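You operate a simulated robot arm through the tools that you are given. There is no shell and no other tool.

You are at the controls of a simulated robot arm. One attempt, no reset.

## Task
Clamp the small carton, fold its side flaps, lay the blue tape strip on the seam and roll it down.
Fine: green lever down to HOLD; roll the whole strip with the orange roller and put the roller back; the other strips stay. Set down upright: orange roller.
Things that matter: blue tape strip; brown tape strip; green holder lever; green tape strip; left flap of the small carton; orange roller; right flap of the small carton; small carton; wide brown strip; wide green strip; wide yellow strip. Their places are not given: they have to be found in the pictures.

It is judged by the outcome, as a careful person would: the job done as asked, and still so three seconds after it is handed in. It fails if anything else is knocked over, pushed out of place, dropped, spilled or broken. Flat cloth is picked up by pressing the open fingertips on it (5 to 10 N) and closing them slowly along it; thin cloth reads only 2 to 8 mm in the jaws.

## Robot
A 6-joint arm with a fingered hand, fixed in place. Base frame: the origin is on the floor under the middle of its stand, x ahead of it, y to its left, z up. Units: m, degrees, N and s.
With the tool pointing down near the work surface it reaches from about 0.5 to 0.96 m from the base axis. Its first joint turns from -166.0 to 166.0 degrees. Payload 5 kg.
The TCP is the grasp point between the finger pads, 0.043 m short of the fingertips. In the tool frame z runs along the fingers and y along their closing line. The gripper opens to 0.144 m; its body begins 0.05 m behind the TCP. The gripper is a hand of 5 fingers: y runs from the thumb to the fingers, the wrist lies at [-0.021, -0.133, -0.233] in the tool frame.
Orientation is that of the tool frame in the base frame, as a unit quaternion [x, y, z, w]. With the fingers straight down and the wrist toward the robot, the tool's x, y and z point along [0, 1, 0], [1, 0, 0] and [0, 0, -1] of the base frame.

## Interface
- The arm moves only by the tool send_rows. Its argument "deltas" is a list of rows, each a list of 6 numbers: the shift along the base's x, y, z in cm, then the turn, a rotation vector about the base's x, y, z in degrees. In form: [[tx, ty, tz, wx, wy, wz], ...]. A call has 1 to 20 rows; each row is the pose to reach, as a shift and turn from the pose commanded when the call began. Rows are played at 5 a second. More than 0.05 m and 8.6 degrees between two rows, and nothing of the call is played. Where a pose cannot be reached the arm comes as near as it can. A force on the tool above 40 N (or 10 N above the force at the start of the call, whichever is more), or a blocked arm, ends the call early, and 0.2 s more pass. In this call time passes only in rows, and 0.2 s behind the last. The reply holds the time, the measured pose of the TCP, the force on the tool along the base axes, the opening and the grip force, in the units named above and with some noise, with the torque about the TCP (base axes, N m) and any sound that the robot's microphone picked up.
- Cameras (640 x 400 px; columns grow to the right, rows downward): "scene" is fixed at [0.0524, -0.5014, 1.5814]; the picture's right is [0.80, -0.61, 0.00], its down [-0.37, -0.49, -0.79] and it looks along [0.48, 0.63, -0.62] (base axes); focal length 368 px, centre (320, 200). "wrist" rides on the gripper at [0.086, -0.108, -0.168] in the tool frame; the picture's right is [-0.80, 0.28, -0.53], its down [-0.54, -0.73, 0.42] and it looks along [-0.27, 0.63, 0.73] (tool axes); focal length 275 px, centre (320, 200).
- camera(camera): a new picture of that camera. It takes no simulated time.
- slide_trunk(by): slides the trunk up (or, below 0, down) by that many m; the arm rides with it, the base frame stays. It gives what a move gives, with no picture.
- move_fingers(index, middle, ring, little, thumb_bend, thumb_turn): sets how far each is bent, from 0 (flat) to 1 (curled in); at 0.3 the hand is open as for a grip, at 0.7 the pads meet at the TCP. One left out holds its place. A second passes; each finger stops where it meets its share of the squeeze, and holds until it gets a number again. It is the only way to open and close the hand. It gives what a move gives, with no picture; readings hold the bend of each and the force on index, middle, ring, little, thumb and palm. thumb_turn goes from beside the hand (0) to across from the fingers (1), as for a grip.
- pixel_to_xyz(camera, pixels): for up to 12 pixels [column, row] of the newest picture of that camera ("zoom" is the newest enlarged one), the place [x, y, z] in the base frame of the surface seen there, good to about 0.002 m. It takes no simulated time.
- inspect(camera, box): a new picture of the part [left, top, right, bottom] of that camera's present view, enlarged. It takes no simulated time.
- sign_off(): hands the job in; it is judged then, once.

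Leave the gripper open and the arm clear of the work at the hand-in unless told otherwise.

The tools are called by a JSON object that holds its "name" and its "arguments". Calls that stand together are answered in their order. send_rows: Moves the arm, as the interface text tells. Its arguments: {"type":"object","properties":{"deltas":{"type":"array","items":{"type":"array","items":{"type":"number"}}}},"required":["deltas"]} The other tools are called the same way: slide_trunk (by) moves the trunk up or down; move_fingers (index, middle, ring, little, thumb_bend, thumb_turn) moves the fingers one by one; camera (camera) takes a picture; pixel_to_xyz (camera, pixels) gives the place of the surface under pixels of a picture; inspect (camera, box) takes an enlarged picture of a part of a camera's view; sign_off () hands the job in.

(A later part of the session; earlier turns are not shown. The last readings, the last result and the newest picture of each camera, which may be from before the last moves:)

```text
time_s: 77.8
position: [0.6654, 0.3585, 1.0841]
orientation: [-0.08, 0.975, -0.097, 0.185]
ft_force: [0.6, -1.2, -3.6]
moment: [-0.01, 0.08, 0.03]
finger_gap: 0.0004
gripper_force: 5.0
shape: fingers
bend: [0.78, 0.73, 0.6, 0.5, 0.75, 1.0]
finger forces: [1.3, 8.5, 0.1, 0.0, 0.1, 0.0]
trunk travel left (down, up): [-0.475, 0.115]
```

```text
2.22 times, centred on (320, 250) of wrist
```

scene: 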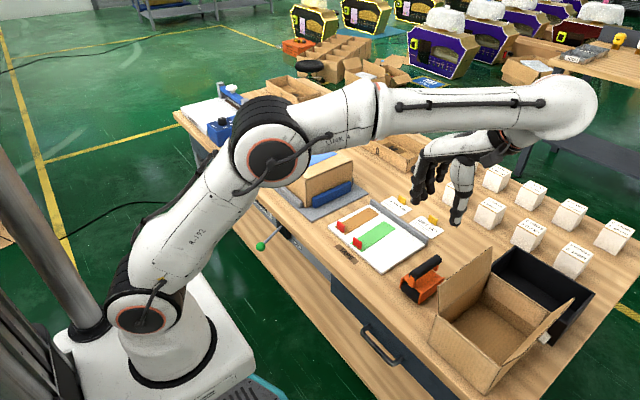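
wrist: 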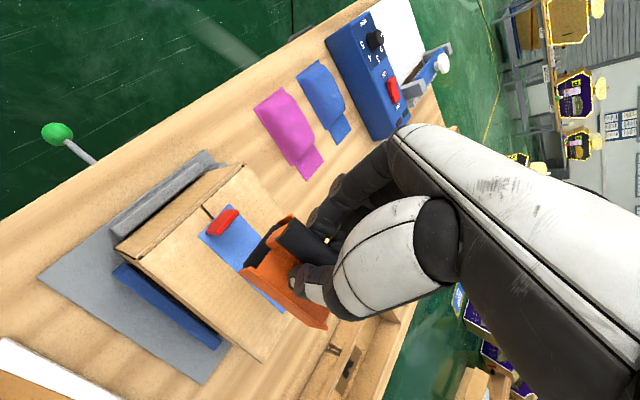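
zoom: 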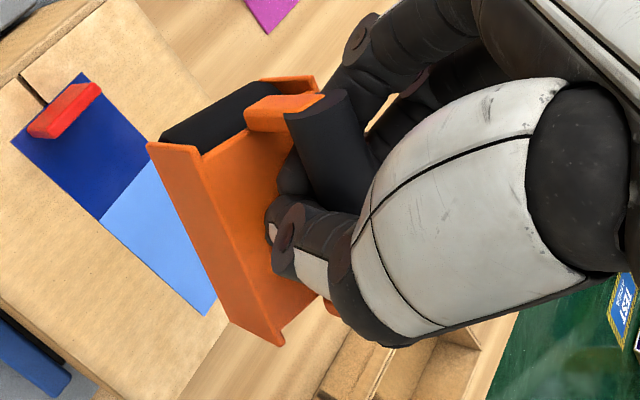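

I ease the fingers open slightly so the handle settles back between the pads while still caged.

{"name": "move_fingers", "arguments": {"index": 0.71, "middle": 0.71, "thumb_bend": 0.7}}

{"name": "inspect", "arguments": {"camera": "scene", "box": [295, 105, 355, 155]}}

{"name": "inspect", "arguments": {"camera": "wrist", "box": [220, 160, 420, 340]}}

```text
time_s: 78.8
position: [0.6655, 0.3604, 1.083]
orientation: [-0.08, 0.974, -0.098, 0.186]
ft_force: [1.1, 0.5, -0.4]
moment: [-0.03, 0.0, 0.01]
finger_gap: 0.0062
gripper_force: 7.9
shape: fingers
bend: [0.71, 0.69, 0.6, 0.5, 0.69, 1.0]
finger forces: [8.1, 3.7, 0.0, 0.0, 3.1, 0.0]
trunk travel left (down, up): [-0.475, 0.115]
```

```text
8.00 times, centred on (325, 130) of scene
```

zoom: 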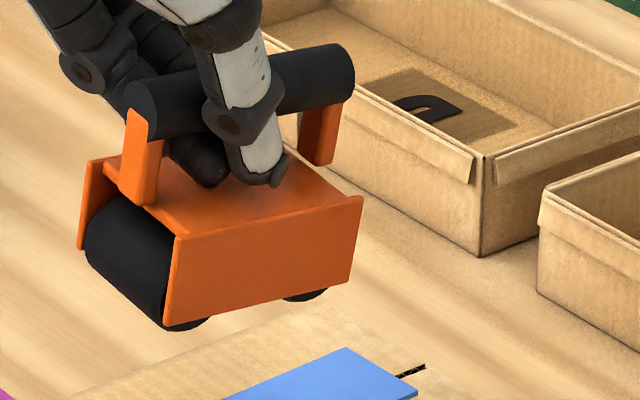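

```text
2.22 times, centred on (320, 250) of wrist
```

zoom: 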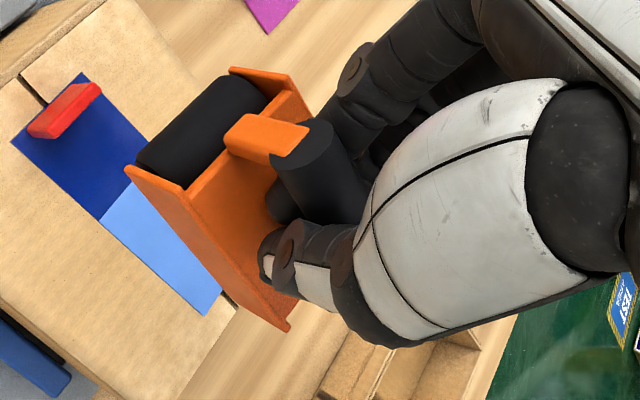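

The force reading shows it was still settling. I let a short moment pass and look again.

{"name": "send_rows", "arguments": {"deltas": [[0, 0, 0, 0, 0, 0]]}}

{"name": "inspect", "arguments": {"camera": "scene", "box": [295, 105, 355, 155]}}

```text
time_s: 79.2
position: [0.6645, 0.3592, 1.084]
orientation: [-0.081, 0.974, -0.098, 0.186]
ft_force: [0.0, 0.4, 0.3]
moment: [0.02, 0.07, 0.05]
finger_gap: 0.0061
gripper_force: 7.1
shape: fingers
bend: [0.71, 0.69, 0.6, 0.5, 0.69, 1.0]
finger forces: [7.9, 3.8, 0.0, 0.0, 3.1, 0.0]
trunk travel left (down, up): [-0.475, 0.115]
```

```text
8.00 times, centred on (325, 130) of scene
```

zoom: 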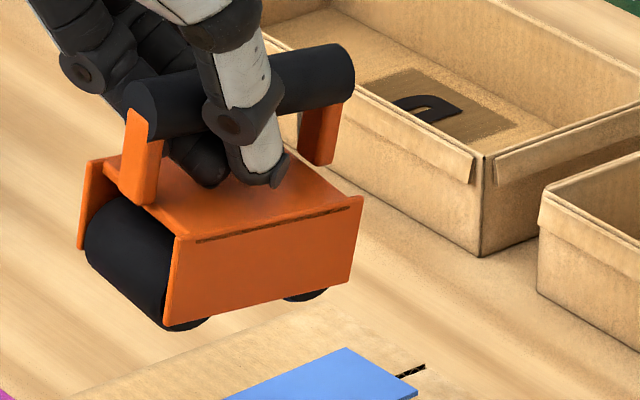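

The weight no longer shows in the force reading, so perhaps the roller rests on something. I measure its lowest points.

{"name": "pixel_to_xyz", "arguments": {"camera": "zoom", "pixels": [[175, 240], [168, 322], [360, 200], [352, 282], [90, 165], [80, 245], [190, 325], [300, 298], [110, 240], [145, 300], [145, 95], [345, 55]]}}

{"name": "camera", "arguments": {"camera": "wrist"}}

{"name": "camera", "arguments": {"camera": "scene"}}

```text
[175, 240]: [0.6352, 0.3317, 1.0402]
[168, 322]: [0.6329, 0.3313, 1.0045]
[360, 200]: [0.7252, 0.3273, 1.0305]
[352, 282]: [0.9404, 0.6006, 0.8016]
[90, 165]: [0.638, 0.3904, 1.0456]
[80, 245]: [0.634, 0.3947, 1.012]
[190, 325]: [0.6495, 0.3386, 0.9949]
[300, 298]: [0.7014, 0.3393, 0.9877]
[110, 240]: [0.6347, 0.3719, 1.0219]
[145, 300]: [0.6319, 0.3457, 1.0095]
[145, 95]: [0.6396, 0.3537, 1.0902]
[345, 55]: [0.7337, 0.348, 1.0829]
```

```text
taken
```

wrist: 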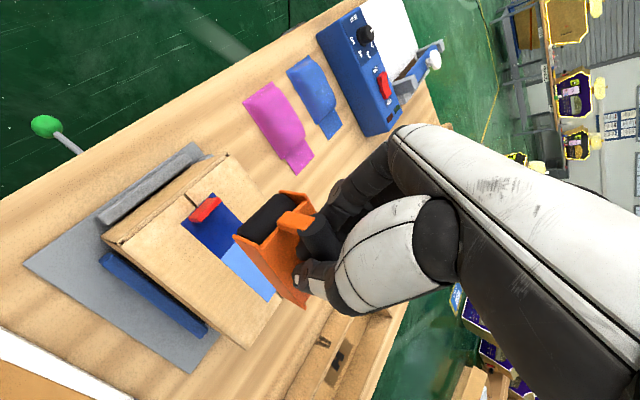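

```text
taken
```

scene: 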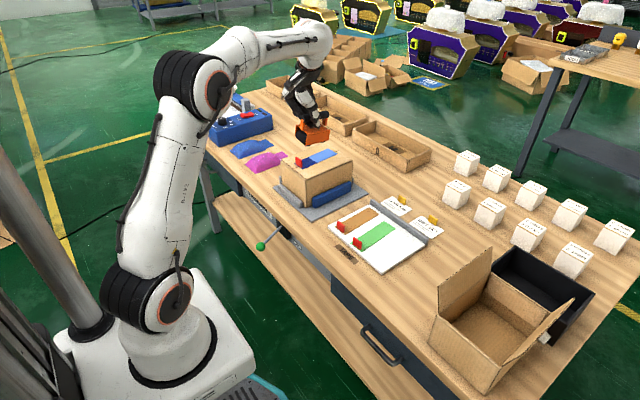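

The roller is held only in a hooked "V" grip now — safe to carry but not firm enough for rolling. I'll take it back to its place on the table, set it down and re-grasp it with a better tilt. First, up and over.

{"name": "send_rows", "arguments": {"deltas": [[0, -2, 1, 0, 0, 0], [-0.5, -5, 3, 0, 0, 0], [-1, -9, 4, 0, 0, 0], [-1.5, -13, 4, 0, 0, 0], [-2, -17, 4, 0, 0, 0], [-2.5, -21, 4, 0, 0, 0], [-3, -25, 4, 0, 0, 0], [-3.5, -29, 4, 0, 0, 0], [-4, -33, 4, 0, 0, 0], [-4.5, -37, 4, 0, 0, 0], [-4.7, -41, 4, 0, 0, 0], [-4.7, -45, 3, 0, 0, 0], [-4.7, -49, 1, 0, 0, 0], [-4.7, -52, -2, 0, 0, 0], [-4.7, -53, -6, 0, 0, 0], [-4.7, -53, -10, 0, 0, 0], [-4.7, -53, -13, 0, 0, 0]]}}

{"name": "inspect", "arguments": {"camera": "scene", "box": [370, 200, 490, 310]}}

{"name": "camera", "arguments": {"camera": "wrist"}}

```text
time_s: 82.8
position: [0.6181, -0.1726, 0.9563]
orientation: [-0.081, 0.974, -0.097, 0.187]
ft_force: [0.6, 0.2, -3.5]
moment: [0.0, 0.06, 0.0]
finger_gap: 0.0064
gripper_force: 7.3
shape: fingers
bend: [0.71, 0.69, 0.6, 0.5, 0.69, 1.0]
finger forces: [7.3, 3.6, 0.0, 0.1, 3.1, 0.1]
trunk travel left (down, up): [-0.475, 0.115]
```

```text
3.64 times, centred on (430, 255) of scene
```

zoom: 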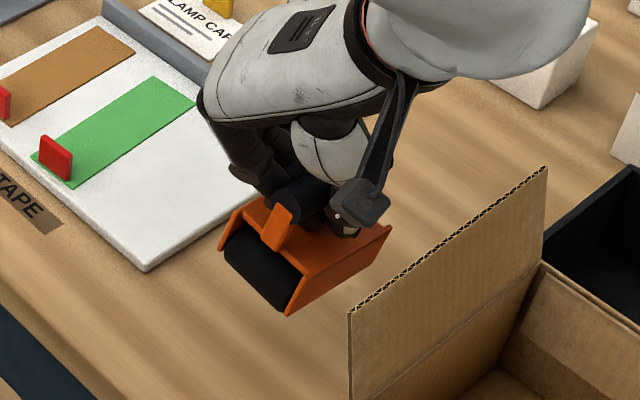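

```text
taken
```

wrist: 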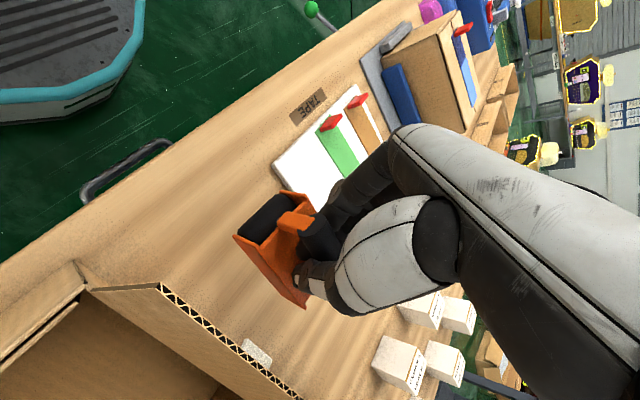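

The roller hangs steady above its original place. I lower it to the table, slowing for the last part.

{"name": "send_rows", "arguments": {"deltas": [[0, 0.2, -2.5, 0, 0, 0], [0, 0.2, -4.5, 0, 0, 0], [0, 0.2, -5.5, 0, 0, 0], [0, 0.2, -6.1, 0, 0, 0], [0, 0.2, -6.5, 0, 0, 0]]}}

{"name": "inspect", "arguments": {"camera": "scene", "box": [370, 200, 490, 310]}}

{"name": "inspect", "arguments": {"camera": "wrist", "box": [220, 160, 420, 340]}}

```text
time_s: 84.0
position: [0.6201, -0.1676, 0.8947]
orientation: [-0.079, 0.974, -0.098, 0.188]
ft_force: [0.3, 8.0, 26.7]
moment: [0.25, -0.19, -0.01]
finger_gap: 0.0053
gripper_force: 15.9
shape: fingers
bend: [0.72, 0.71, 0.6, 0.5, 0.68, 1.0]
finger forces: [27.9, 0.2, 0.1, 0.0, 4.0, 0.0]
trunk travel left (down, up): [-0.475, 0.115]
```

```text
3.64 times, centred on (430, 255) of scene
```

zoom: 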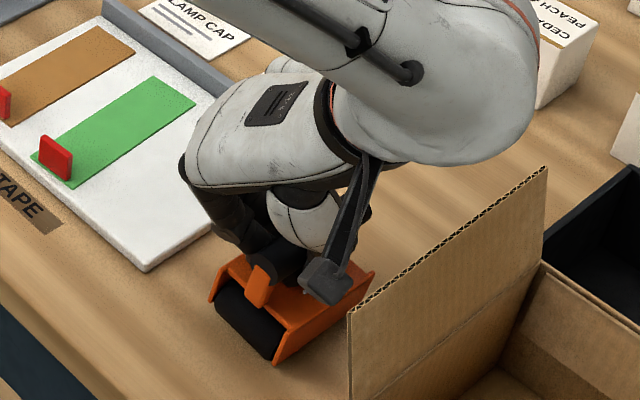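

```text
2.22 times, centred on (320, 250) of wrist
```

zoom: 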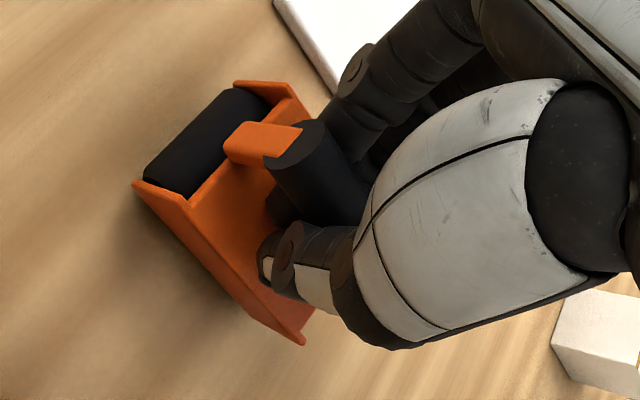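

It is on the table (index tip pressing on the body top). I raise 4 mm to relieve it, then open the fingers.

{"name": "send_rows", "arguments": {"deltas": [[0, 0, 0.5, 0, 0, 0]]}}

{"name": "move_fingers", "arguments": {"index": 0.62, "middle": 0.62, "ring": 0.5, "little": 0.4, "thumb_bend": 0.62}}

{"name": "move_fingers", "arguments": {"index": 0.52, "middle": 0.52, "thumb_bend": 0.53}}

{"name": "inspect", "arguments": {"camera": "scene", "box": [370, 200, 490, 310]}}

{"name": "inspect", "arguments": {"camera": "wrist", "box": [220, 160, 420, 340]}}

```text
time_s: 84.5
position: [0.618, -0.168, 0.8945]
orientation: [-0.081, 0.974, -0.098, 0.185]
ft_force: [-0.2, 5.1, 14.1]
moment: [0.17, -0.11, 0.0]
finger_gap: 0.0058
gripper_force: 11.4
shape: fingers
bend: [0.72, 0.71, 0.6, 0.5, 0.68, 1.0]
finger forces: [18.7, 0.5, 0.0, 0.1, 3.7, 0.1]
trunk travel left (down, up): [-0.475, 0.115]
```

```text
time_s: 85.5
position: [0.6183, -0.1703, 0.8952]
orientation: [-0.08, 0.974, -0.097, 0.186]
ft_force: [-0.6, 0.2, 13.1]
moment: [-0.3, -0.2, -0.11]
finger_gap: 0.0184
gripper_force: 12.9
shape: fingers
bend: [0.72, 0.63, 0.5, 0.4, 0.62, 1.0]
finger forces: [23.6, 2.4, 0.0, 0.1, 0.1, 0.1]
trunk travel left (down, up): [-0.475, 0.115]
```

```text
time_s: 86.5
position: [0.6179, -0.1703, 0.8954]
orientation: [-0.079, 0.974, -0.097, 0.186]
ft_force: [-0.3, -3.8, 14.0]
moment: [-0.31, -0.29, -0.14]
finger_gap: 0.042
gripper_force: 17.1
shape: fingers
bend: [0.74, 0.56, 0.5, 0.4, 0.53, 1.0]
finger forces: [25.4, 8.9, 0.1, 0.0, 0.0, 0.0]
trunk travel left (down, up): [-0.475, 0.115]
```

```text
3.64 times, centred on (430, 255) of scene
```

zoom: 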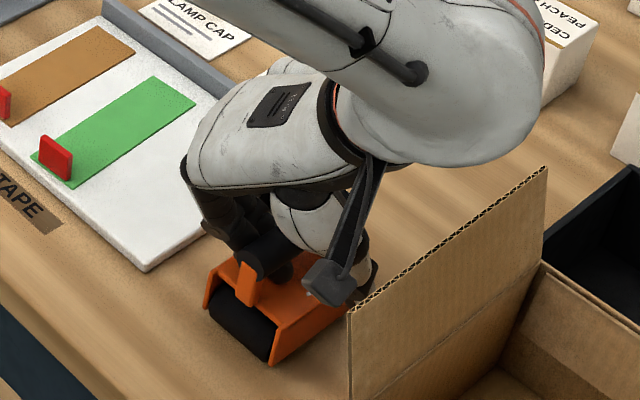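

```text
2.22 times, centred on (320, 250) of wrist
```

zoom: 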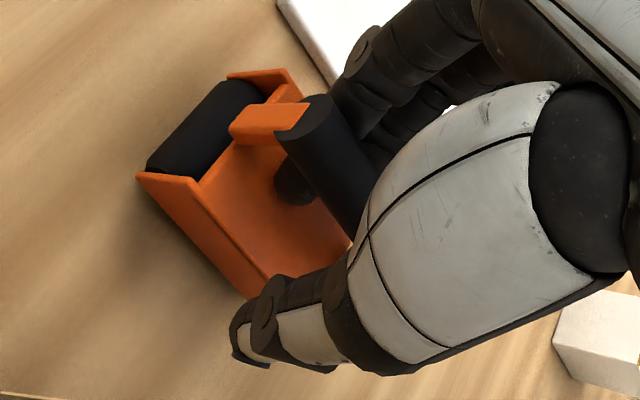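

The index tip is hooked under the handle and jammed. I relax the index at its present bend, open the thumb further, then slide the hand out along the finger's own direction (+y and up) in small steps.

{"name": "move_fingers", "arguments": {"index": 0.74, "middle": 0.5, "ring": 0.4, "little": 0.4, "thumb_bend": 0.45}}

{"name": "inspect", "arguments": {"camera": "wrist", "box": [220, 160, 420, 340]}}

{"name": "inspect", "arguments": {"camera": "scene", "box": [390, 230, 450, 300]}}

```text
time_s: 87.5
position: [0.6183, -0.1693, 0.8944]
orientation: [-0.081, 0.974, -0.097, 0.186]
ft_force: [0.4, -0.3, 1.5]
moment: [-0.08, -0.22, -0.11]
finger_gap: 0.0459
gripper_force: 7.3
shape: fingers
bend: [0.74, 0.54, 0.4, 0.4, 0.45, 0.99]
finger forces: [7.3, 7.4, 0.0, 0.0, 0.0, 0.0]
trunk travel left (down, up): [-0.475, 0.115]
```

```text
2.22 times, centred on (320, 250) of wrist
```

zoom: 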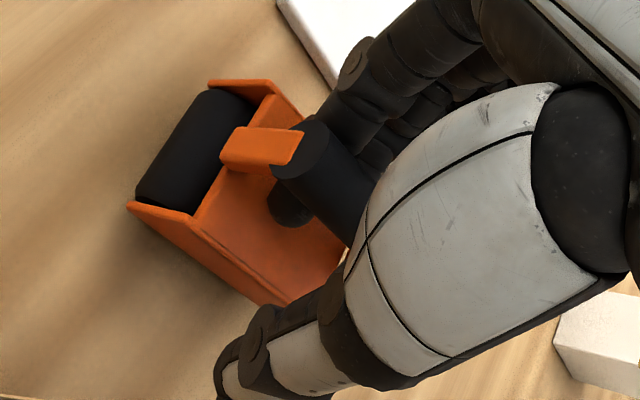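

```text
5.71 times, centred on (420, 265) of scene
```

zoom: 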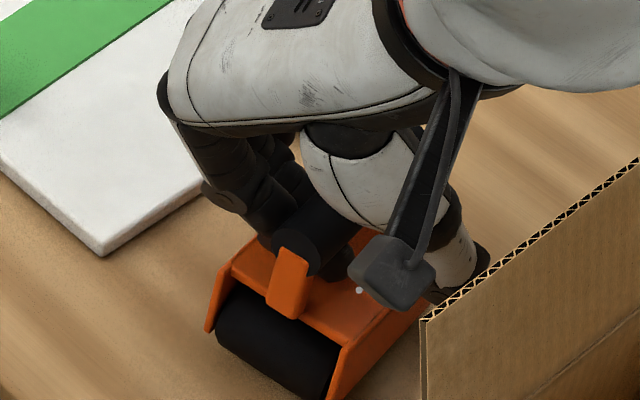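

Middle is just pressing on the body top as it opens; the hand must go up and toward +y. I move in small steps.

{"name": "send_rows", "arguments": {"deltas": [[0, 0.3, 0.3, 0, 0, 0], [0, 0.6, 0.6, 0, 0, 0], [0, 0.9, 0.9, 0, 0, 0]]}}

{"name": "inspect", "arguments": {"camera": "wrist", "box": [220, 160, 420, 340]}}

{"name": "inspect", "arguments": {"camera": "scene", "box": [390, 230, 450, 300]}}

```text
time_s: 88.2
position: [0.6178, -0.1596, 0.9028]
orientation: [-0.082, 0.974, -0.097, 0.185]
ft_force: [0.0, 0.2, -2.7]
moment: [-0.03, 0.02, 0.01]
finger_gap: 0.0409
gripper_force: 0.9
shape: fingers
bend: [0.74, 0.5, 0.4, 0.4, 0.45, 0.99]
finger forces: [2.1, 0.0, 0.0, 0.0, 0.1, 0.0]
trunk travel left (down, up): [-0.475, 0.115]
```

```text
2.22 times, centred on (320, 250) of wrist
```

zoom: 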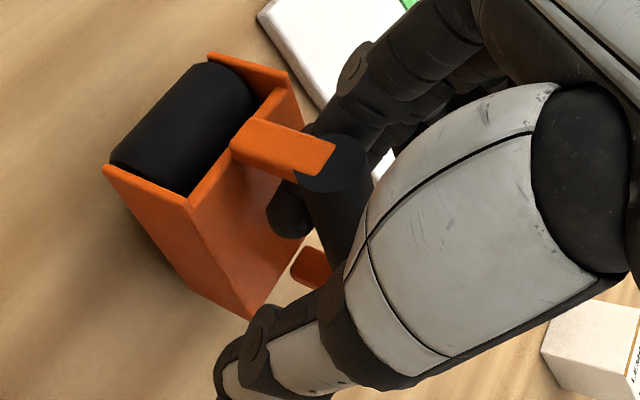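

```text
5.71 times, centred on (420, 265) of scene
```

zoom: 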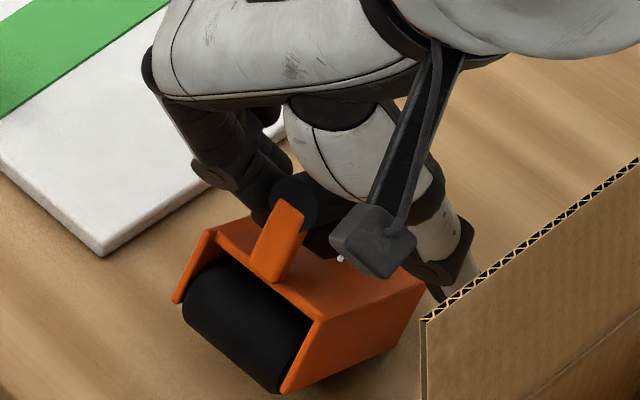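

The index hook lifts the roller's front, so pulling up is wrong. I'll open the thumb more, go back down ~0.5 cm so the roller lands, then slide purely +y so the fingertip comes out from under the handle.

{"name": "move_fingers", "arguments": {"thumb_bend": 0.32}}

{"name": "send_rows", "arguments": {"deltas": [[0, 0, -0.3, 0, 0, 0], [0, 0.3, -0.5, 0, 0, 0], [0, 0.9, -0.5, 0, 0, 0], [0, 1.5, -0.5, 0, 0, 0], [0, 2.0, -0.4, 0, 0, 0]]}}

{"name": "inspect", "arguments": {"camera": "wrist", "box": [220, 160, 420, 340]}}

{"name": "inspect", "arguments": {"camera": "scene", "box": [390, 230, 450, 300]}}

```text
time_s: 89.2
position: [0.618, -0.1608, 0.904]
orientation: [-0.08, 0.975, -0.097, 0.185]
ft_force: [-0.9, -0.4, -2.8]
moment: [0.0, 0.02, 0.02]
finger_gap: 0.0632
gripper_force: 1.5
shape: fingers
bend: [0.74, 0.5, 0.4, 0.4, 0.32, 0.98]
finger forces: [2.6, 0.0, 0.1, 0.0, 0.1, 0.1]
trunk travel left (down, up): [-0.475, 0.115]
```

```text
time_s: 90.5
position: [0.6178, -0.141, 0.8987]
orientation: [-0.08, 0.974, -0.097, 0.187]
ft_force: [0.2, -1.2, -1.4]
moment: [-0.01, 0.0, 0.02]
finger_gap: 0.0627
gripper_force: 0.1
shape: fingers
bend: [0.74, 0.5, 0.4, 0.4, 0.32, 0.98]
finger forces: [1.7, 0.0, 0.0, 0.0, 0.1, 0.0]
trunk travel left (down, up): [-0.475, 0.115]
```

```text
2.22 times, centred on (320, 250) of wrist
```

zoom: 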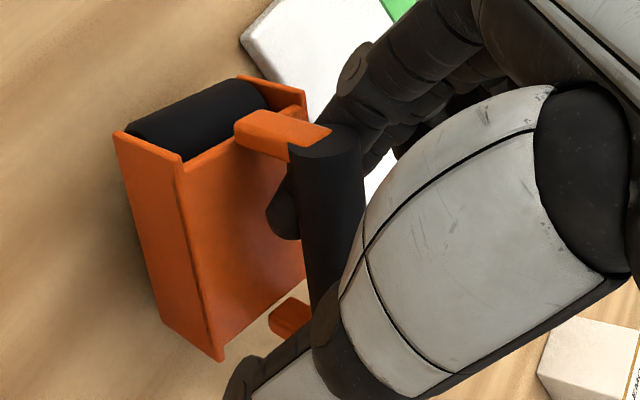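

```text
5.71 times, centred on (420, 265) of scene
```

zoom: 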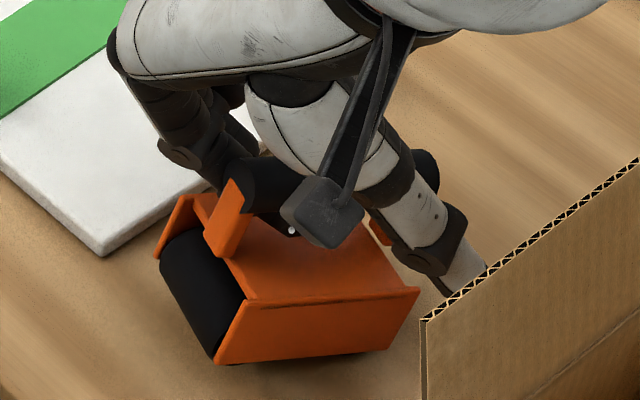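

The roller has yawed but stands by its rear with the front resting on the index. With no downward press now, I try opening the index in small increments so the handle slides off it gently.

{"name": "move_fingers", "arguments": {"index": 0.7}}

{"name": "move_fingers", "arguments": {"index": 0.66}}

{"name": "inspect", "arguments": {"camera": "wrist", "box": [220, 160, 420, 340]}}

{"name": "inspect", "arguments": {"camera": "scene", "box": [390, 230, 450, 300]}}

```text
time_s: 91.5
position: [0.6174, -0.1403, 0.8986]
orientation: [-0.08, 0.975, -0.096, 0.186]
ft_force: [-0.3, 0.7, -0.3]
moment: [-0.01, 0.03, -0.01]
finger_gap: 0.0741
gripper_force: 0.0
shape: fingers
bend: [0.7, 0.5, 0.4, 0.4, 0.32, 0.98]
finger forces: [0.2, 0.1, 0.0, 0.0, 0.0, 0.0]
trunk travel left (down, up): [-0.475, 0.115]
```

```text
time_s: 92.5
position: [0.6175, -0.1401, 0.899]
orientation: [-0.08, 0.974, -0.098, 0.187]
ft_force: [0.9, -1.7, 2.7]
moment: [-0.07, 0.01, 0.0]
finger_gap: 0.0779
gripper_force: 1.5
shape: fingers
bend: [0.68, 0.5, 0.4, 0.4, 0.32, 0.98]
finger forces: [3.2, 0.0, 0.1, 0.1, 0.0, 0.1]
trunk travel left (down, up): [-0.475, 0.115]
```

```text
2.22 times, centred on (320, 250) of wrist
```

zoom: 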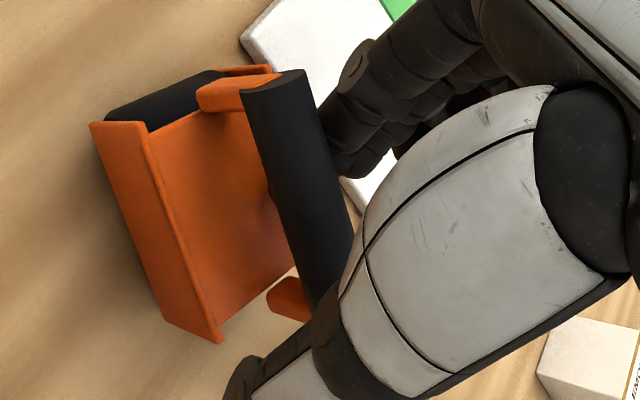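

```text
5.71 times, centred on (420, 265) of scene
```

zoom: 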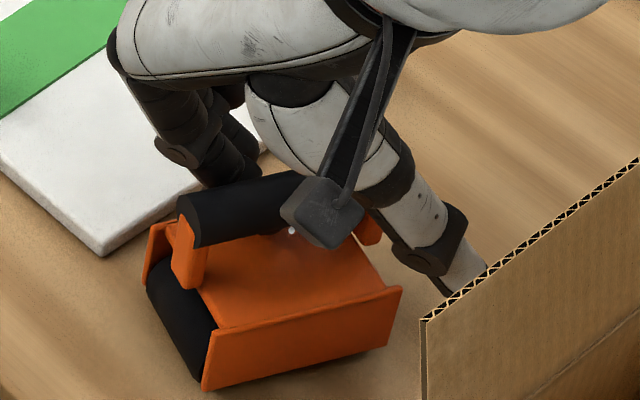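

The index is free and the roller stands on the table on its own. I open the index fully and lift the hand straight up.

{"name": "move_fingers", "arguments": {"index": 0.45, "middle": 0.45}}

{"name": "send_rows", "arguments": {"deltas": [[0, 0, 1.5, 0, 0, 0], [0, 0, 4, 0, 0, 0], [0, 0, 8, 0, 0, 0], [0, 0, 12, 0, 0, 0], [-2, 2, 16, 0, 0, 0]]}}

{"name": "inspect", "arguments": {"camera": "scene", "box": [380, 230, 460, 310]}}

{"name": "camera", "arguments": {"camera": "wrist"}}

```text
time_s: 93.5
position: [0.6167, -0.1412, 0.8989]
orientation: [-0.081, 0.974, -0.098, 0.186]
ft_force: [-1.0, -4.7, 14.9]
moment: [-0.09, 0.05, -0.02]
finger_gap: 0.0811
gripper_force: 7.0
shape: fingers
bend: [0.64, 0.45, 0.4, 0.4, 0.32, 0.98]
finger forces: [14.1, 0.0, 0.0, 0.0, 0.0, 0.1]
trunk travel left (down, up): [-0.475, 0.115]
```

```text
time_s: 94.7
position: [0.5973, -0.1197, 1.0592]
orientation: [-0.081, 0.974, -0.096, 0.186]
ft_force: [0.4, 0.2, -1.3]
moment: [0.03, -0.02, 0.0]
finger_gap: 0.1193
gripper_force: 0.1
shape: fingers
bend: [0.45, 0.45, 0.4, 0.4, 0.32, 0.98]
finger forces: [0.0, 0.0, 0.0, 0.0, 0.1, 0.0]
trunk travel left (down, up): [-0.475, 0.115]
```

```text
5.00 times, centred on (420, 270) of scene
```

zoom: 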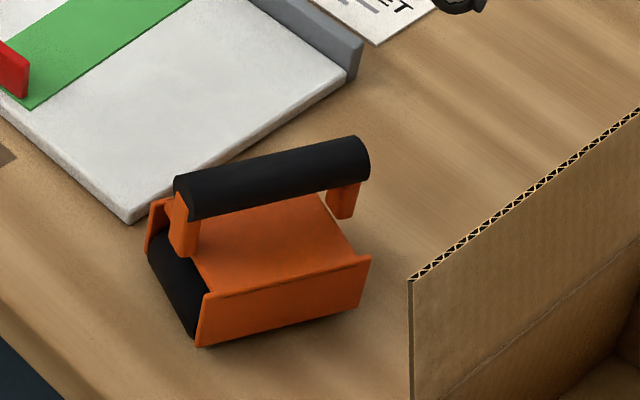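

```text
taken
```

wrist: 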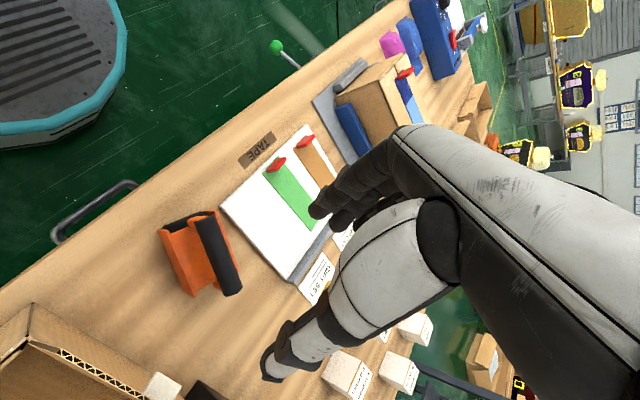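

The roller stands upright on the table, next to but not touching the tape board. I measure its pose from a wrist zoom.

{"name": "inspect", "arguments": {"camera": "wrist", "box": [140, 190, 280, 310]}}

{"name": "pixel_to_xyz", "arguments": {"camera": "zoom", "pixels": [[290, 135], [330, 230], [380, 340], [275, 150], [310, 130], [355, 355], [400, 330], [110, 185], [300, 110], [200, 390], [415, 100], [600, 380]]}}

```text
3.33 times, centred on (210, 250) of wrist
```

zoom: 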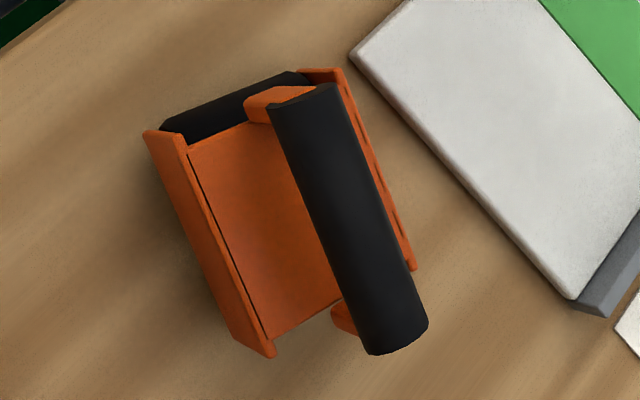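

```text
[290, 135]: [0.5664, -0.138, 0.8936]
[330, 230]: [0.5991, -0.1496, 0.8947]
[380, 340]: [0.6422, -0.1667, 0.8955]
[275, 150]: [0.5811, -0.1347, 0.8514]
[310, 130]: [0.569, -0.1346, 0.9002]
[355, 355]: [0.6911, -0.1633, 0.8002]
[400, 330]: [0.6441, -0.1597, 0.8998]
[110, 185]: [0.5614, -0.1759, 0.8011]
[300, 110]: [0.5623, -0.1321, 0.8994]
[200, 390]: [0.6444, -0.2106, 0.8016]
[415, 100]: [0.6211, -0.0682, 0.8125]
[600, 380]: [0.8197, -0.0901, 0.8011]
```

The roller is upright at yaw ≈ −19.4°, handle centre ≈ (0.605, −0.147). I'll re-grasp with the hand tilted 20° back relative to it (so I can reach the far end with the roller level). First I rotate the hand by (12.9, −0.5, −26.7)° above the handle.

{"name": "move_fingers", "arguments": {"index": 0.52, "middle": 0.52, "ring": 0.45, "little": 0.4, "thumb_bend": 0.54}}

{"name": "send_rows", "arguments": {"deltas": [[0, -0.6, -0.5, 3.23, -0.14, -6.68], [-0.1, -1.2, -1, 6.46, -0.27, -13.35], [-0.15, -1.8, -1.5, 9.68, -0.4, -20.0], [-0.2, -2.4, -2.5, 12.91, -0.54, -26.7], [-0.2, -2.4, -4.5, 12.91, -0.54, -26.7], [-0.2, -2.4, -6.5, 12.91, -0.54, -26.7]]}}

{"name": "inspect", "arguments": {"camera": "scene", "box": [370, 200, 490, 310]}}

{"name": "camera", "arguments": {"camera": "wrist"}}

```text
time_s: 95.7
position: [0.5983, -0.1198, 1.0594]
orientation: [-0.08, 0.974, -0.097, 0.187]
ft_force: [-0.7, -0.5, -0.5]
moment: [0.02, -0.01, -0.03]
finger_gap: 0.068
gripper_force: 0.0
shape: fingers
bend: [0.52, 0.52, 0.45, 0.4, 0.54, 1.0]
finger forces: [0.1, 0.0, 0.1, 0.0, 0.0, 0.0]
trunk travel left (down, up): [-0.475, 0.115]
```

```text
time_s: 97.0
position: [0.5956, -0.1446, 0.9944]
orientation: [0.168, 0.97, -0.028, 0.172]
ft_force: [-0.5, -0.2, -0.4]
moment: [0.01, 0.0, -0.01]
finger_gap: 0.068
gripper_force: 0.1
shape: fingers
bend: [0.52, 0.52, 0.45, 0.4, 0.54, 1.0]
finger forces: [0.0, 0.0, 0.0, 0.0, 0.0, 0.1]
trunk travel left (down, up): [-0.475, 0.115]
```

```text
3.64 times, centred on (430, 255) of scene
```

zoom: 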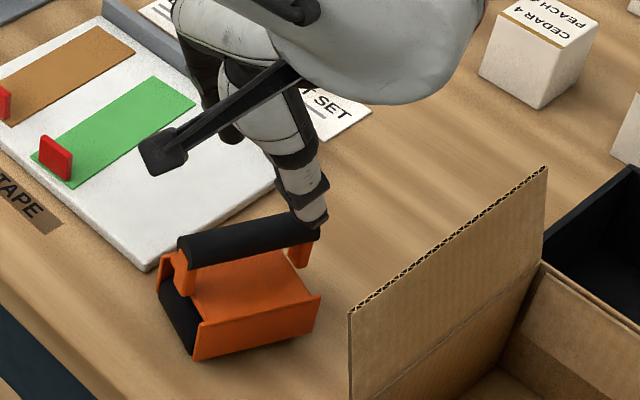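

```text
taken
```

wrist: 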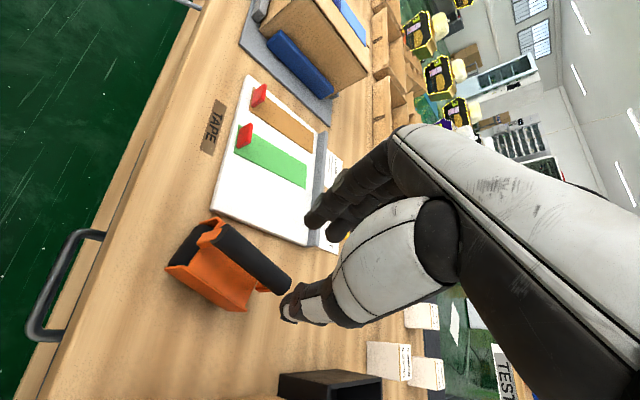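

Orientation as planned, handle centred between thumb and fingers. I descend to TCP z≈0.908.

{"name": "send_rows", "arguments": {"deltas": [[0, 0.1, -3, 0, 0, 0], [0, 0.1, -6, 0, 0, 0], [0, 0.1, -8.6, 0, 0, 0]]}}

{"name": "inspect", "arguments": {"camera": "wrist", "box": [180, 180, 400, 360]}}

{"name": "inspect", "arguments": {"camera": "scene", "box": [370, 200, 470, 300]}}

```text
time_s: 97.8
position: [0.5957, -0.1452, 0.908]
orientation: [0.168, 0.97, -0.028, 0.172]
ft_force: [0.5, 0.2, -0.2]
moment: [-0.03, -0.02, 0.01]
finger_gap: 0.0679
gripper_force: 0.0
shape: fingers
bend: [0.52, 0.52, 0.45, 0.4, 0.54, 1.0]
finger forces: [0.1, 0.1, 0.0, 0.1, 0.0, 0.0]
trunk travel left (down, up): [-0.475, 0.115]
```

```text
2.22 times, centred on (290, 270) of wrist
```

zoom: 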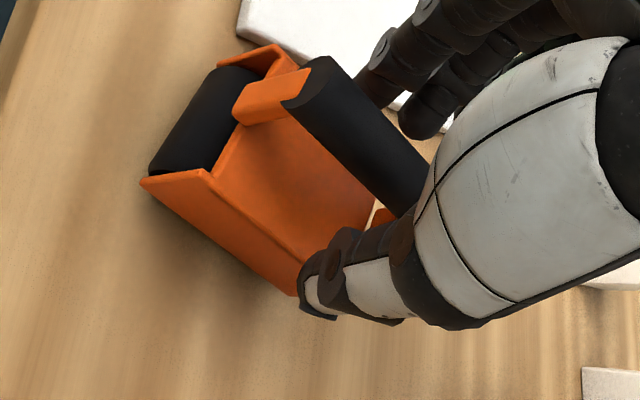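

```text
4.00 times, centred on (420, 250) of scene
```

zoom: 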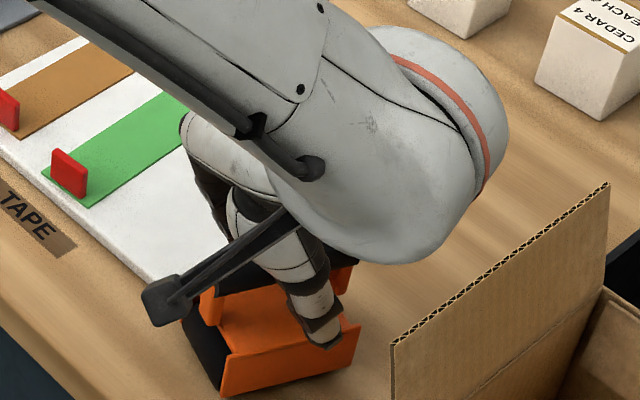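

Positioned well. I close thumb, index and middle in steps.

{"name": "move_fingers", "arguments": {"index": 0.64, "middle": 0.64, "thumb_bend": 0.64, "ring": 0.5}}

{"name": "move_fingers", "arguments": {"index": 0.7, "middle": 0.7, "thumb_bend": 0.69}}

{"name": "inspect", "arguments": {"camera": "wrist", "box": [180, 180, 400, 360]}}

```text
time_s: 98.8
position: [0.5967, -0.1441, 0.909]
orientation: [0.169, 0.97, -0.029, 0.171]
ft_force: [0.6, 1.1, -0.4]
moment: [0.03, -0.05, 0.03]
finger_gap: 0.0291
gripper_force: 0.7
shape: fingers
bend: [0.64, 0.63, 0.5, 0.4, 0.64, 1.0]
finger forces: [0.1, 1.0, 0.1, 0.0, 0.0, 0.0]
trunk travel left (down, up): [-0.475, 0.115]
```

```text
time_s: 99.8
position: [0.5947, -0.144, 0.9086]
orientation: [0.167, 0.971, -0.029, 0.172]
ft_force: [0.3, -0.1, 0.9]
moment: [0.04, -0.02, 0.08]
finger_gap: 0.0189
gripper_force: 6.1
shape: fingers
bend: [0.68, 0.67, 0.5, 0.4, 0.66, 1.0]
finger forces: [2.3, 4.1, 0.0, 0.0, 5.4, 0.0]
trunk travel left (down, up): [-0.475, 0.115]
```

```text
2.22 times, centred on (290, 270) of wrist
```

zoom: 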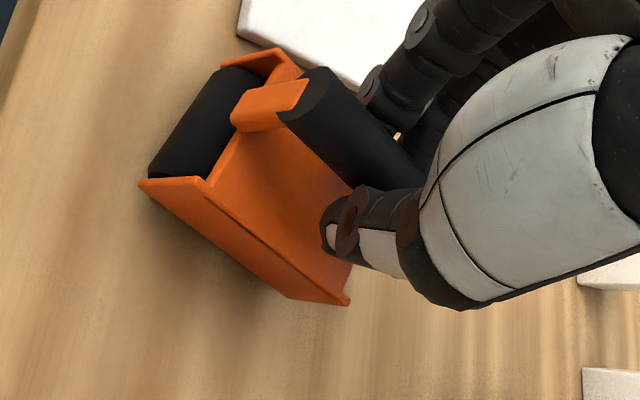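

Balanced light contact (2.3+4.1 vs 5.4 N). I tighten moderately.

{"name": "move_fingers", "arguments": {"index": 0.77, "middle": 0.77, "thumb_bend": 0.77}}

{"name": "inspect", "arguments": {"camera": "wrist", "box": [180, 180, 400, 360]}}

{"name": "inspect", "arguments": {"camera": "scene", "box": [370, 200, 470, 300]}}

```text
time_s: 100.8
position: [0.5953, -0.1441, 0.9075]
orientation: [0.168, 0.97, -0.029, 0.172]
ft_force: [1.0, -0.6, -3.0]
moment: [-0.02, 0.04, 0.03]
finger_gap: 0.0144
gripper_force: 22.0
shape: fingers
bend: [0.72, 0.67, 0.5, 0.4, 0.68, 1.0]
finger forces: [11.5, 11.1, 0.1, 0.0, 20.6, 0.0]
trunk travel left (down, up): [-0.475, 0.115]
```

```text
2.22 times, centred on (290, 270) of wrist
```

zoom: 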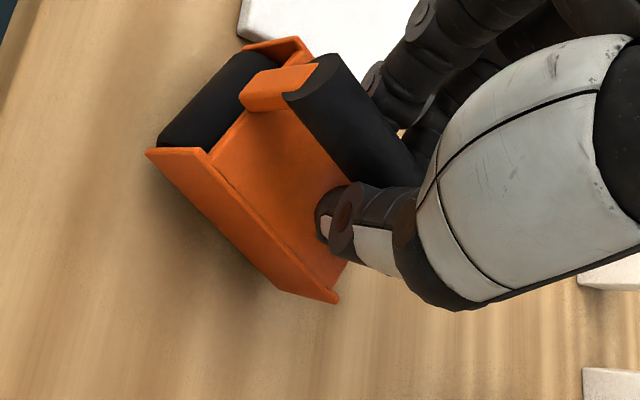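

```text
4.00 times, centred on (420, 250) of scene
```

zoom: 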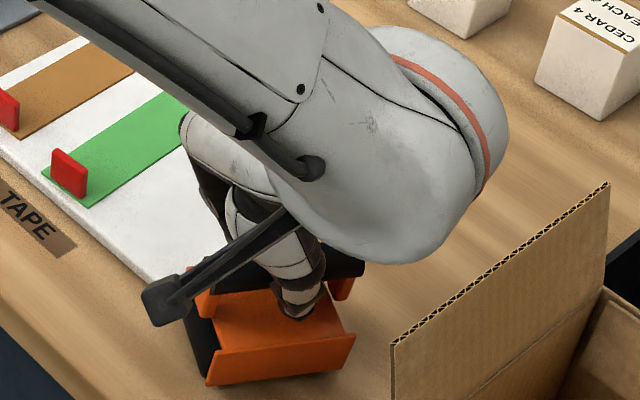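

Firm, balanced grip (11.5+11.1 vs 20.6 N). I lift it straight up, then carry it toward +y while yawing +19°.

{"name": "send_rows", "arguments": {"deltas": [[0, 0, 1, 0, 0, 0], [0, 0, 3, 0, 0, 0], [0, 0, 7, 0, 0, 0], [0, 0, 11, 0, 0, 0], [0, 0, 15, 0, 0, 0], [0, 2, 19, 0, 0, 0], [0.5, 6, 20, 0, 0, 4], [1, 10, 20, 0, 0, 8], [1.5, 14, 20, 0, 0, 12], [2, 18, 20, 0, 0, 16], [2.5, 22, 20, 0, 0, 19]]}}

{"name": "inspect", "arguments": {"camera": "scene", "box": [310, 110, 430, 220]}}

{"name": "camera", "arguments": {"camera": "wrist"}}

```text
time_s: 103.2
position: [0.6202, 0.0786, 1.1085]
orientation: [0.005, 0.985, 0.0, 0.172]
ft_force: [-1.1, 0.2, -3.7]
moment: [0.0, 0.03, -0.01]
finger_gap: 0.0142
gripper_force: 20.6
shape: fingers
bend: [0.72, 0.67, 0.5, 0.4, 0.68, 1.0]
finger forces: [11.2, 10.5, 0.0, 0.0, 20.2, 0.1]
trunk travel left (down, up): [-0.475, 0.115]
```

```text
3.64 times, centred on (370, 165) of scene
```

zoom: 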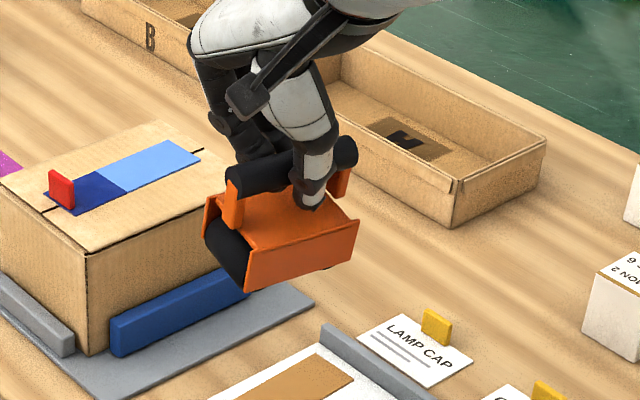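

```text
taken
```

wrist: 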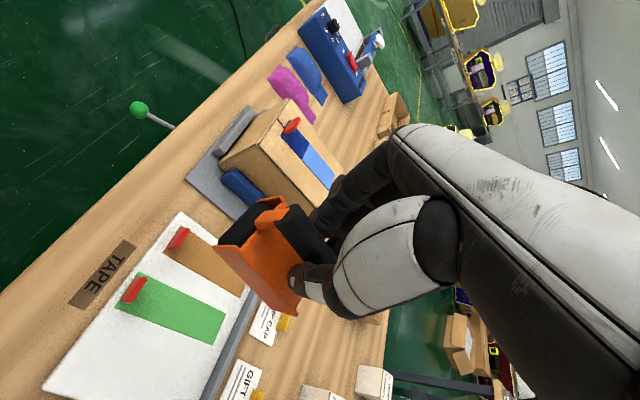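

Held firmly. I zoom to measure the roller's orientation in the hand.

{"name": "inspect", "arguments": {"camera": "scene", "box": [332, 150, 384, 205]}}

```text
7.27 times, centred on (358, 178) of scene
```

zoom: 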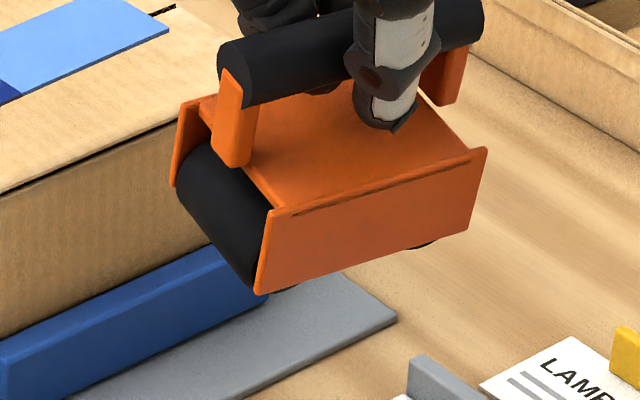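

{"name": "pixel_to_xyz", "arguments": {"camera": "zoom", "pixels": [[272, 214], [258, 290], [484, 152], [468, 226], [188, 102], [176, 182], [222, 60], [478, 15], [245, 270], [190, 195], [280, 287], [420, 245]]}}

```text
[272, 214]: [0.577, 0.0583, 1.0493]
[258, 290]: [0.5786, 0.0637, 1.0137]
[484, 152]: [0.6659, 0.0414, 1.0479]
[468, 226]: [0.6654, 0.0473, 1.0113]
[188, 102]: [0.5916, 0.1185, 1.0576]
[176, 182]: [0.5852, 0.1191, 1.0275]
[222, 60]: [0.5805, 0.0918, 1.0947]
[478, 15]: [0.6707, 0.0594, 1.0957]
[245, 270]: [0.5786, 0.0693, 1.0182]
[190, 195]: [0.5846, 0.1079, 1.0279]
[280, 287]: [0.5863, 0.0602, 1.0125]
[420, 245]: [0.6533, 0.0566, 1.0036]
```

The roller is pitch-level but yawed −10.7° and rolled ~10°. I correct these and add a 10° nose-down pitch: rotation (−11.6, −10.1, 11.9)°.

{"name": "send_rows", "arguments": {"deltas": [[0, 2, 2, -3.85, -3.36, 3.96], [0, 5, 3, -7.7, -6.72, 7.91], [0, 8, 4, -11.56, -10.08, 11.87], [0, 9, 4, -11.56, -10.08, 11.87]]}}

{"name": "inspect", "arguments": {"camera": "scene", "box": [322, 130, 374, 185]}}

```text
time_s: 104.2
position: [0.6196, 0.1672, 1.1484]
orientation: [-0.114, 0.956, -0.08, 0.259]
ft_force: [0.7, 0.9, -4.5]
moment: [-0.02, 0.05, 0.01]
finger_gap: 0.0139
gripper_force: 21.0
shape: fingers
bend: [0.72, 0.67, 0.5, 0.4, 0.68, 1.0]
finger forces: [10.9, 10.5, 0.1, 0.0, 20.1, 0.0]
trunk travel left (down, up): [-0.475, 0.115]
```

```text
7.27 times, centred on (348, 158) of scene
```

zoom: 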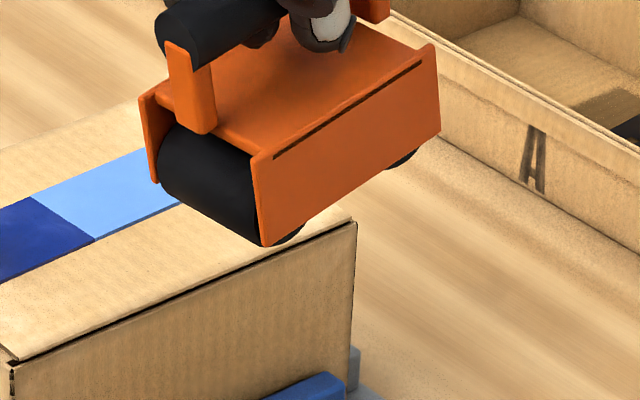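

{"name": "pixel_to_xyz", "arguments": {"camera": "zoom", "pixels": [[258, 160], [264, 240], [435, 50], [436, 130], [144, 98], [154, 178], [245, 225], [170, 170], [285, 235], [405, 160], [210, 190], [165, 50]]}}

```text
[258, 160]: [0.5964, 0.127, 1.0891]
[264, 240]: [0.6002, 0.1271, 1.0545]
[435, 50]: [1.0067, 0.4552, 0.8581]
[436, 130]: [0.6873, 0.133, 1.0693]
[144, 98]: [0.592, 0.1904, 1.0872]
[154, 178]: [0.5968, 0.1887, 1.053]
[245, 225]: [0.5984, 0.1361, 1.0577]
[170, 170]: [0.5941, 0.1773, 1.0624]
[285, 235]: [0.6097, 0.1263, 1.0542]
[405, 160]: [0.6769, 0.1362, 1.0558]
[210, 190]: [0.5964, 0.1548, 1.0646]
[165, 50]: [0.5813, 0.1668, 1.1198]
```

Now yaw 3.7°, roll −1.5°, pitch 9.6° nose-down — close. I trim yaw −1.7° and roll +1.5° while moving over the strip to hover at x≈0.66.

{"name": "send_rows", "arguments": {"deltas": [[0.8, 4, 0, 0.5, 0, -0.6], [1.6, 8, 0, 1, 0, -1.2], [2.4, 12, 0, 1.5, 0, -1.7], [3.2, 15.5, -1, 1.5, 0, -1.7], [4, 18, -3, 1.5, 0, -1.7], [4.5, 18.95, -6, 1.5, 0, -1.7], [4.5, 18.95, -8.5, 1.5, 0, -1.7], [4.5, 18.95, -8.5, 1.5, 0, -1.7]]}}

{"name": "inspect", "arguments": {"camera": "scene", "box": [285, 110, 355, 180]}}

```text
time_s: 106.0
position: [0.6666, 0.3573, 1.0611]
orientation: [-0.096, 0.959, -0.071, 0.258]
ft_force: [0.6, -0.1, -2.9]
moment: [0.02, 0.05, 0.02]
finger_gap: 0.0138
gripper_force: 21.0
shape: fingers
bend: [0.72, 0.67, 0.5, 0.4, 0.68, 1.0]
finger forces: [10.8, 10.3, 0.0, 0.1, 19.9, 0.0]
trunk travel left (down, up): [-0.475, 0.115]
```

```text
5.71 times, centred on (320, 145) of scene
```

zoom: 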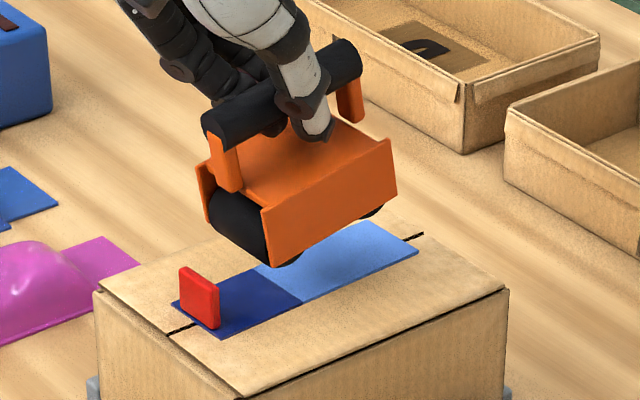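

Aligned above the strip. I descend gently to contact at x≈0.66.

{"name": "send_rows", "arguments": {"deltas": [[0, 0, -1.5, 0, 0, 0], [0, 0, -2.5, 0, 0, 0], [0, 0, -2.9, 0, 0, 0], [0, 0, -3.1, 0, 0, 0], [0, 0, -3.25, 0, 0, 0]]}}

{"name": "inspect", "arguments": {"camera": "scene", "box": [285, 110, 355, 180]}}

```text
time_s: 107.2
position: [0.6659, 0.3567, 1.0315]
orientation: [-0.095, 0.958, -0.073, 0.259]
ft_force: [1.2, 0.8, -1.1]
moment: [0.01, 0.08, -0.01]
finger_gap: 0.0135
gripper_force: 19.9
shape: fingers
bend: [0.73, 0.67, 0.5, 0.4, 0.68, 1.0]
finger forces: [9.7, 10.6, 0.0, 0.0, 19.5, 0.1]
trunk travel left (down, up): [-0.475, 0.115]
```

```text
5.71 times, centred on (320, 145) of scene
```

zoom: 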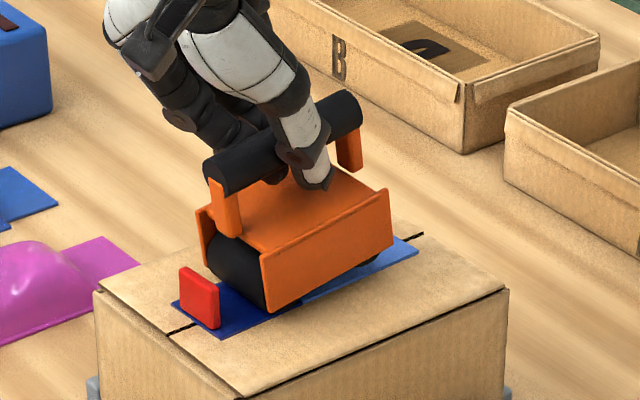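

Light contact (~2 N). I press 3 mm more and roll forward (+x) the first 3.5 cm.

{"name": "send_rows", "arguments": {"deltas": [[0, 0, -0.2, 0, 0, 0], [0, 0, -0.3, 0, 0, 0], [0.6, 0.02, -0.3, 0, 0, 0], [1.2, 0.04, -0.3, 0, 0, 0], [1.8, 0.06, -0.3, 0, 0, 0], [2.4, 0.08, -0.3, 0, 0, 0], [3.0, 0.1, -0.3, 0, 0, 0], [3.5, 0.12, -0.3, 0, 0, 0]]}}

{"name": "inspect", "arguments": {"camera": "scene", "box": [285, 110, 355, 180]}}

```text
time_s: 109.0
position: [0.7002, 0.3582, 1.0277]
orientation: [-0.096, 0.959, -0.072, 0.258]
ft_force: [0.3, -0.5, -0.2]
moment: [-0.11, 0.08, 0.04]
finger_gap: 0.012
gripper_force: 19.9
shape: fingers
bend: [0.73, 0.67, 0.5, 0.4, 0.69, 1.0]
finger forces: [9.0, 12.0, 0.0, 0.0, 18.4, 0.0]
trunk travel left (down, up): [-0.475, 0.115]
```

```text
5.71 times, centred on (320, 145) of scene
```

zoom: 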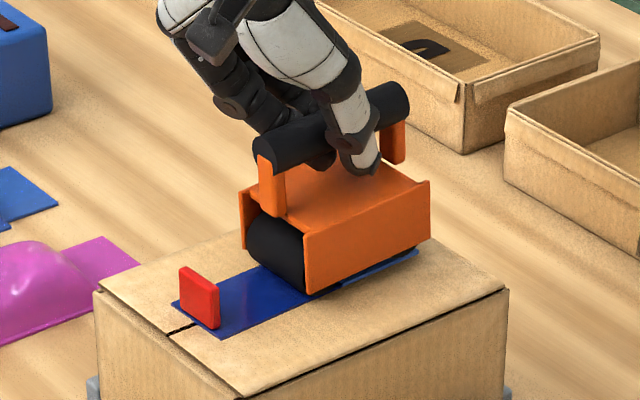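

The strip now looks dark beyond the roller as well, and the roller has settled level on both rollers. I keep rolling toward the far end with slightly more pressure.

{"name": "send_rows", "arguments": {"deltas": [[0.5, 0.02, -0.1, 0, 0, 0], [1.0, 0.03, -0.15, 0, 0, 0], [1.6, 0.05, -0.15, 0, 0, 0], [2.2, 0.07, -0.15, 0, 0, 0], [2.8, 0.09, -0.15, 0, 0, 0], [3.4, 0.11, -0.15, 0, 0, 0]]}}

{"name": "inspect", "arguments": {"camera": "scene", "box": [285, 110, 355, 180]}}

```text
time_s: 110.5
position: [0.7348, 0.3579, 1.0265]
orientation: [-0.096, 0.959, -0.072, 0.258]
ft_force: [-0.1, -0.7, 0.4]
moment: [-0.09, 0.11, 0.01]
finger_gap: 0.0116
gripper_force: 19.1
shape: fingers
bend: [0.73, 0.67, 0.5, 0.4, 0.69, 1.0]
finger forces: [8.0, 11.9, 0.0, 0.0, 17.7, 0.0]
trunk travel left (down, up): [-0.475, 0.115]
```

```text
5.71 times, centred on (320, 145) of scene
```

zoom: 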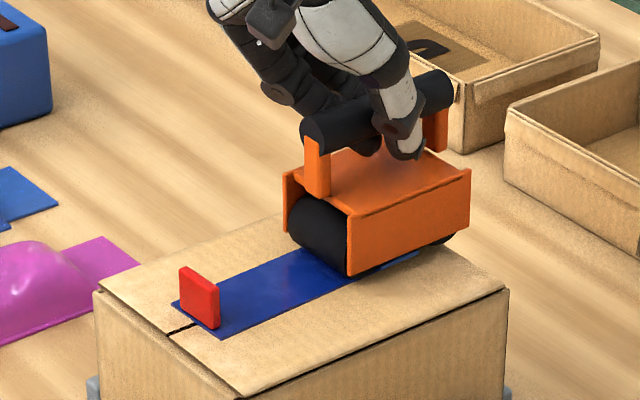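

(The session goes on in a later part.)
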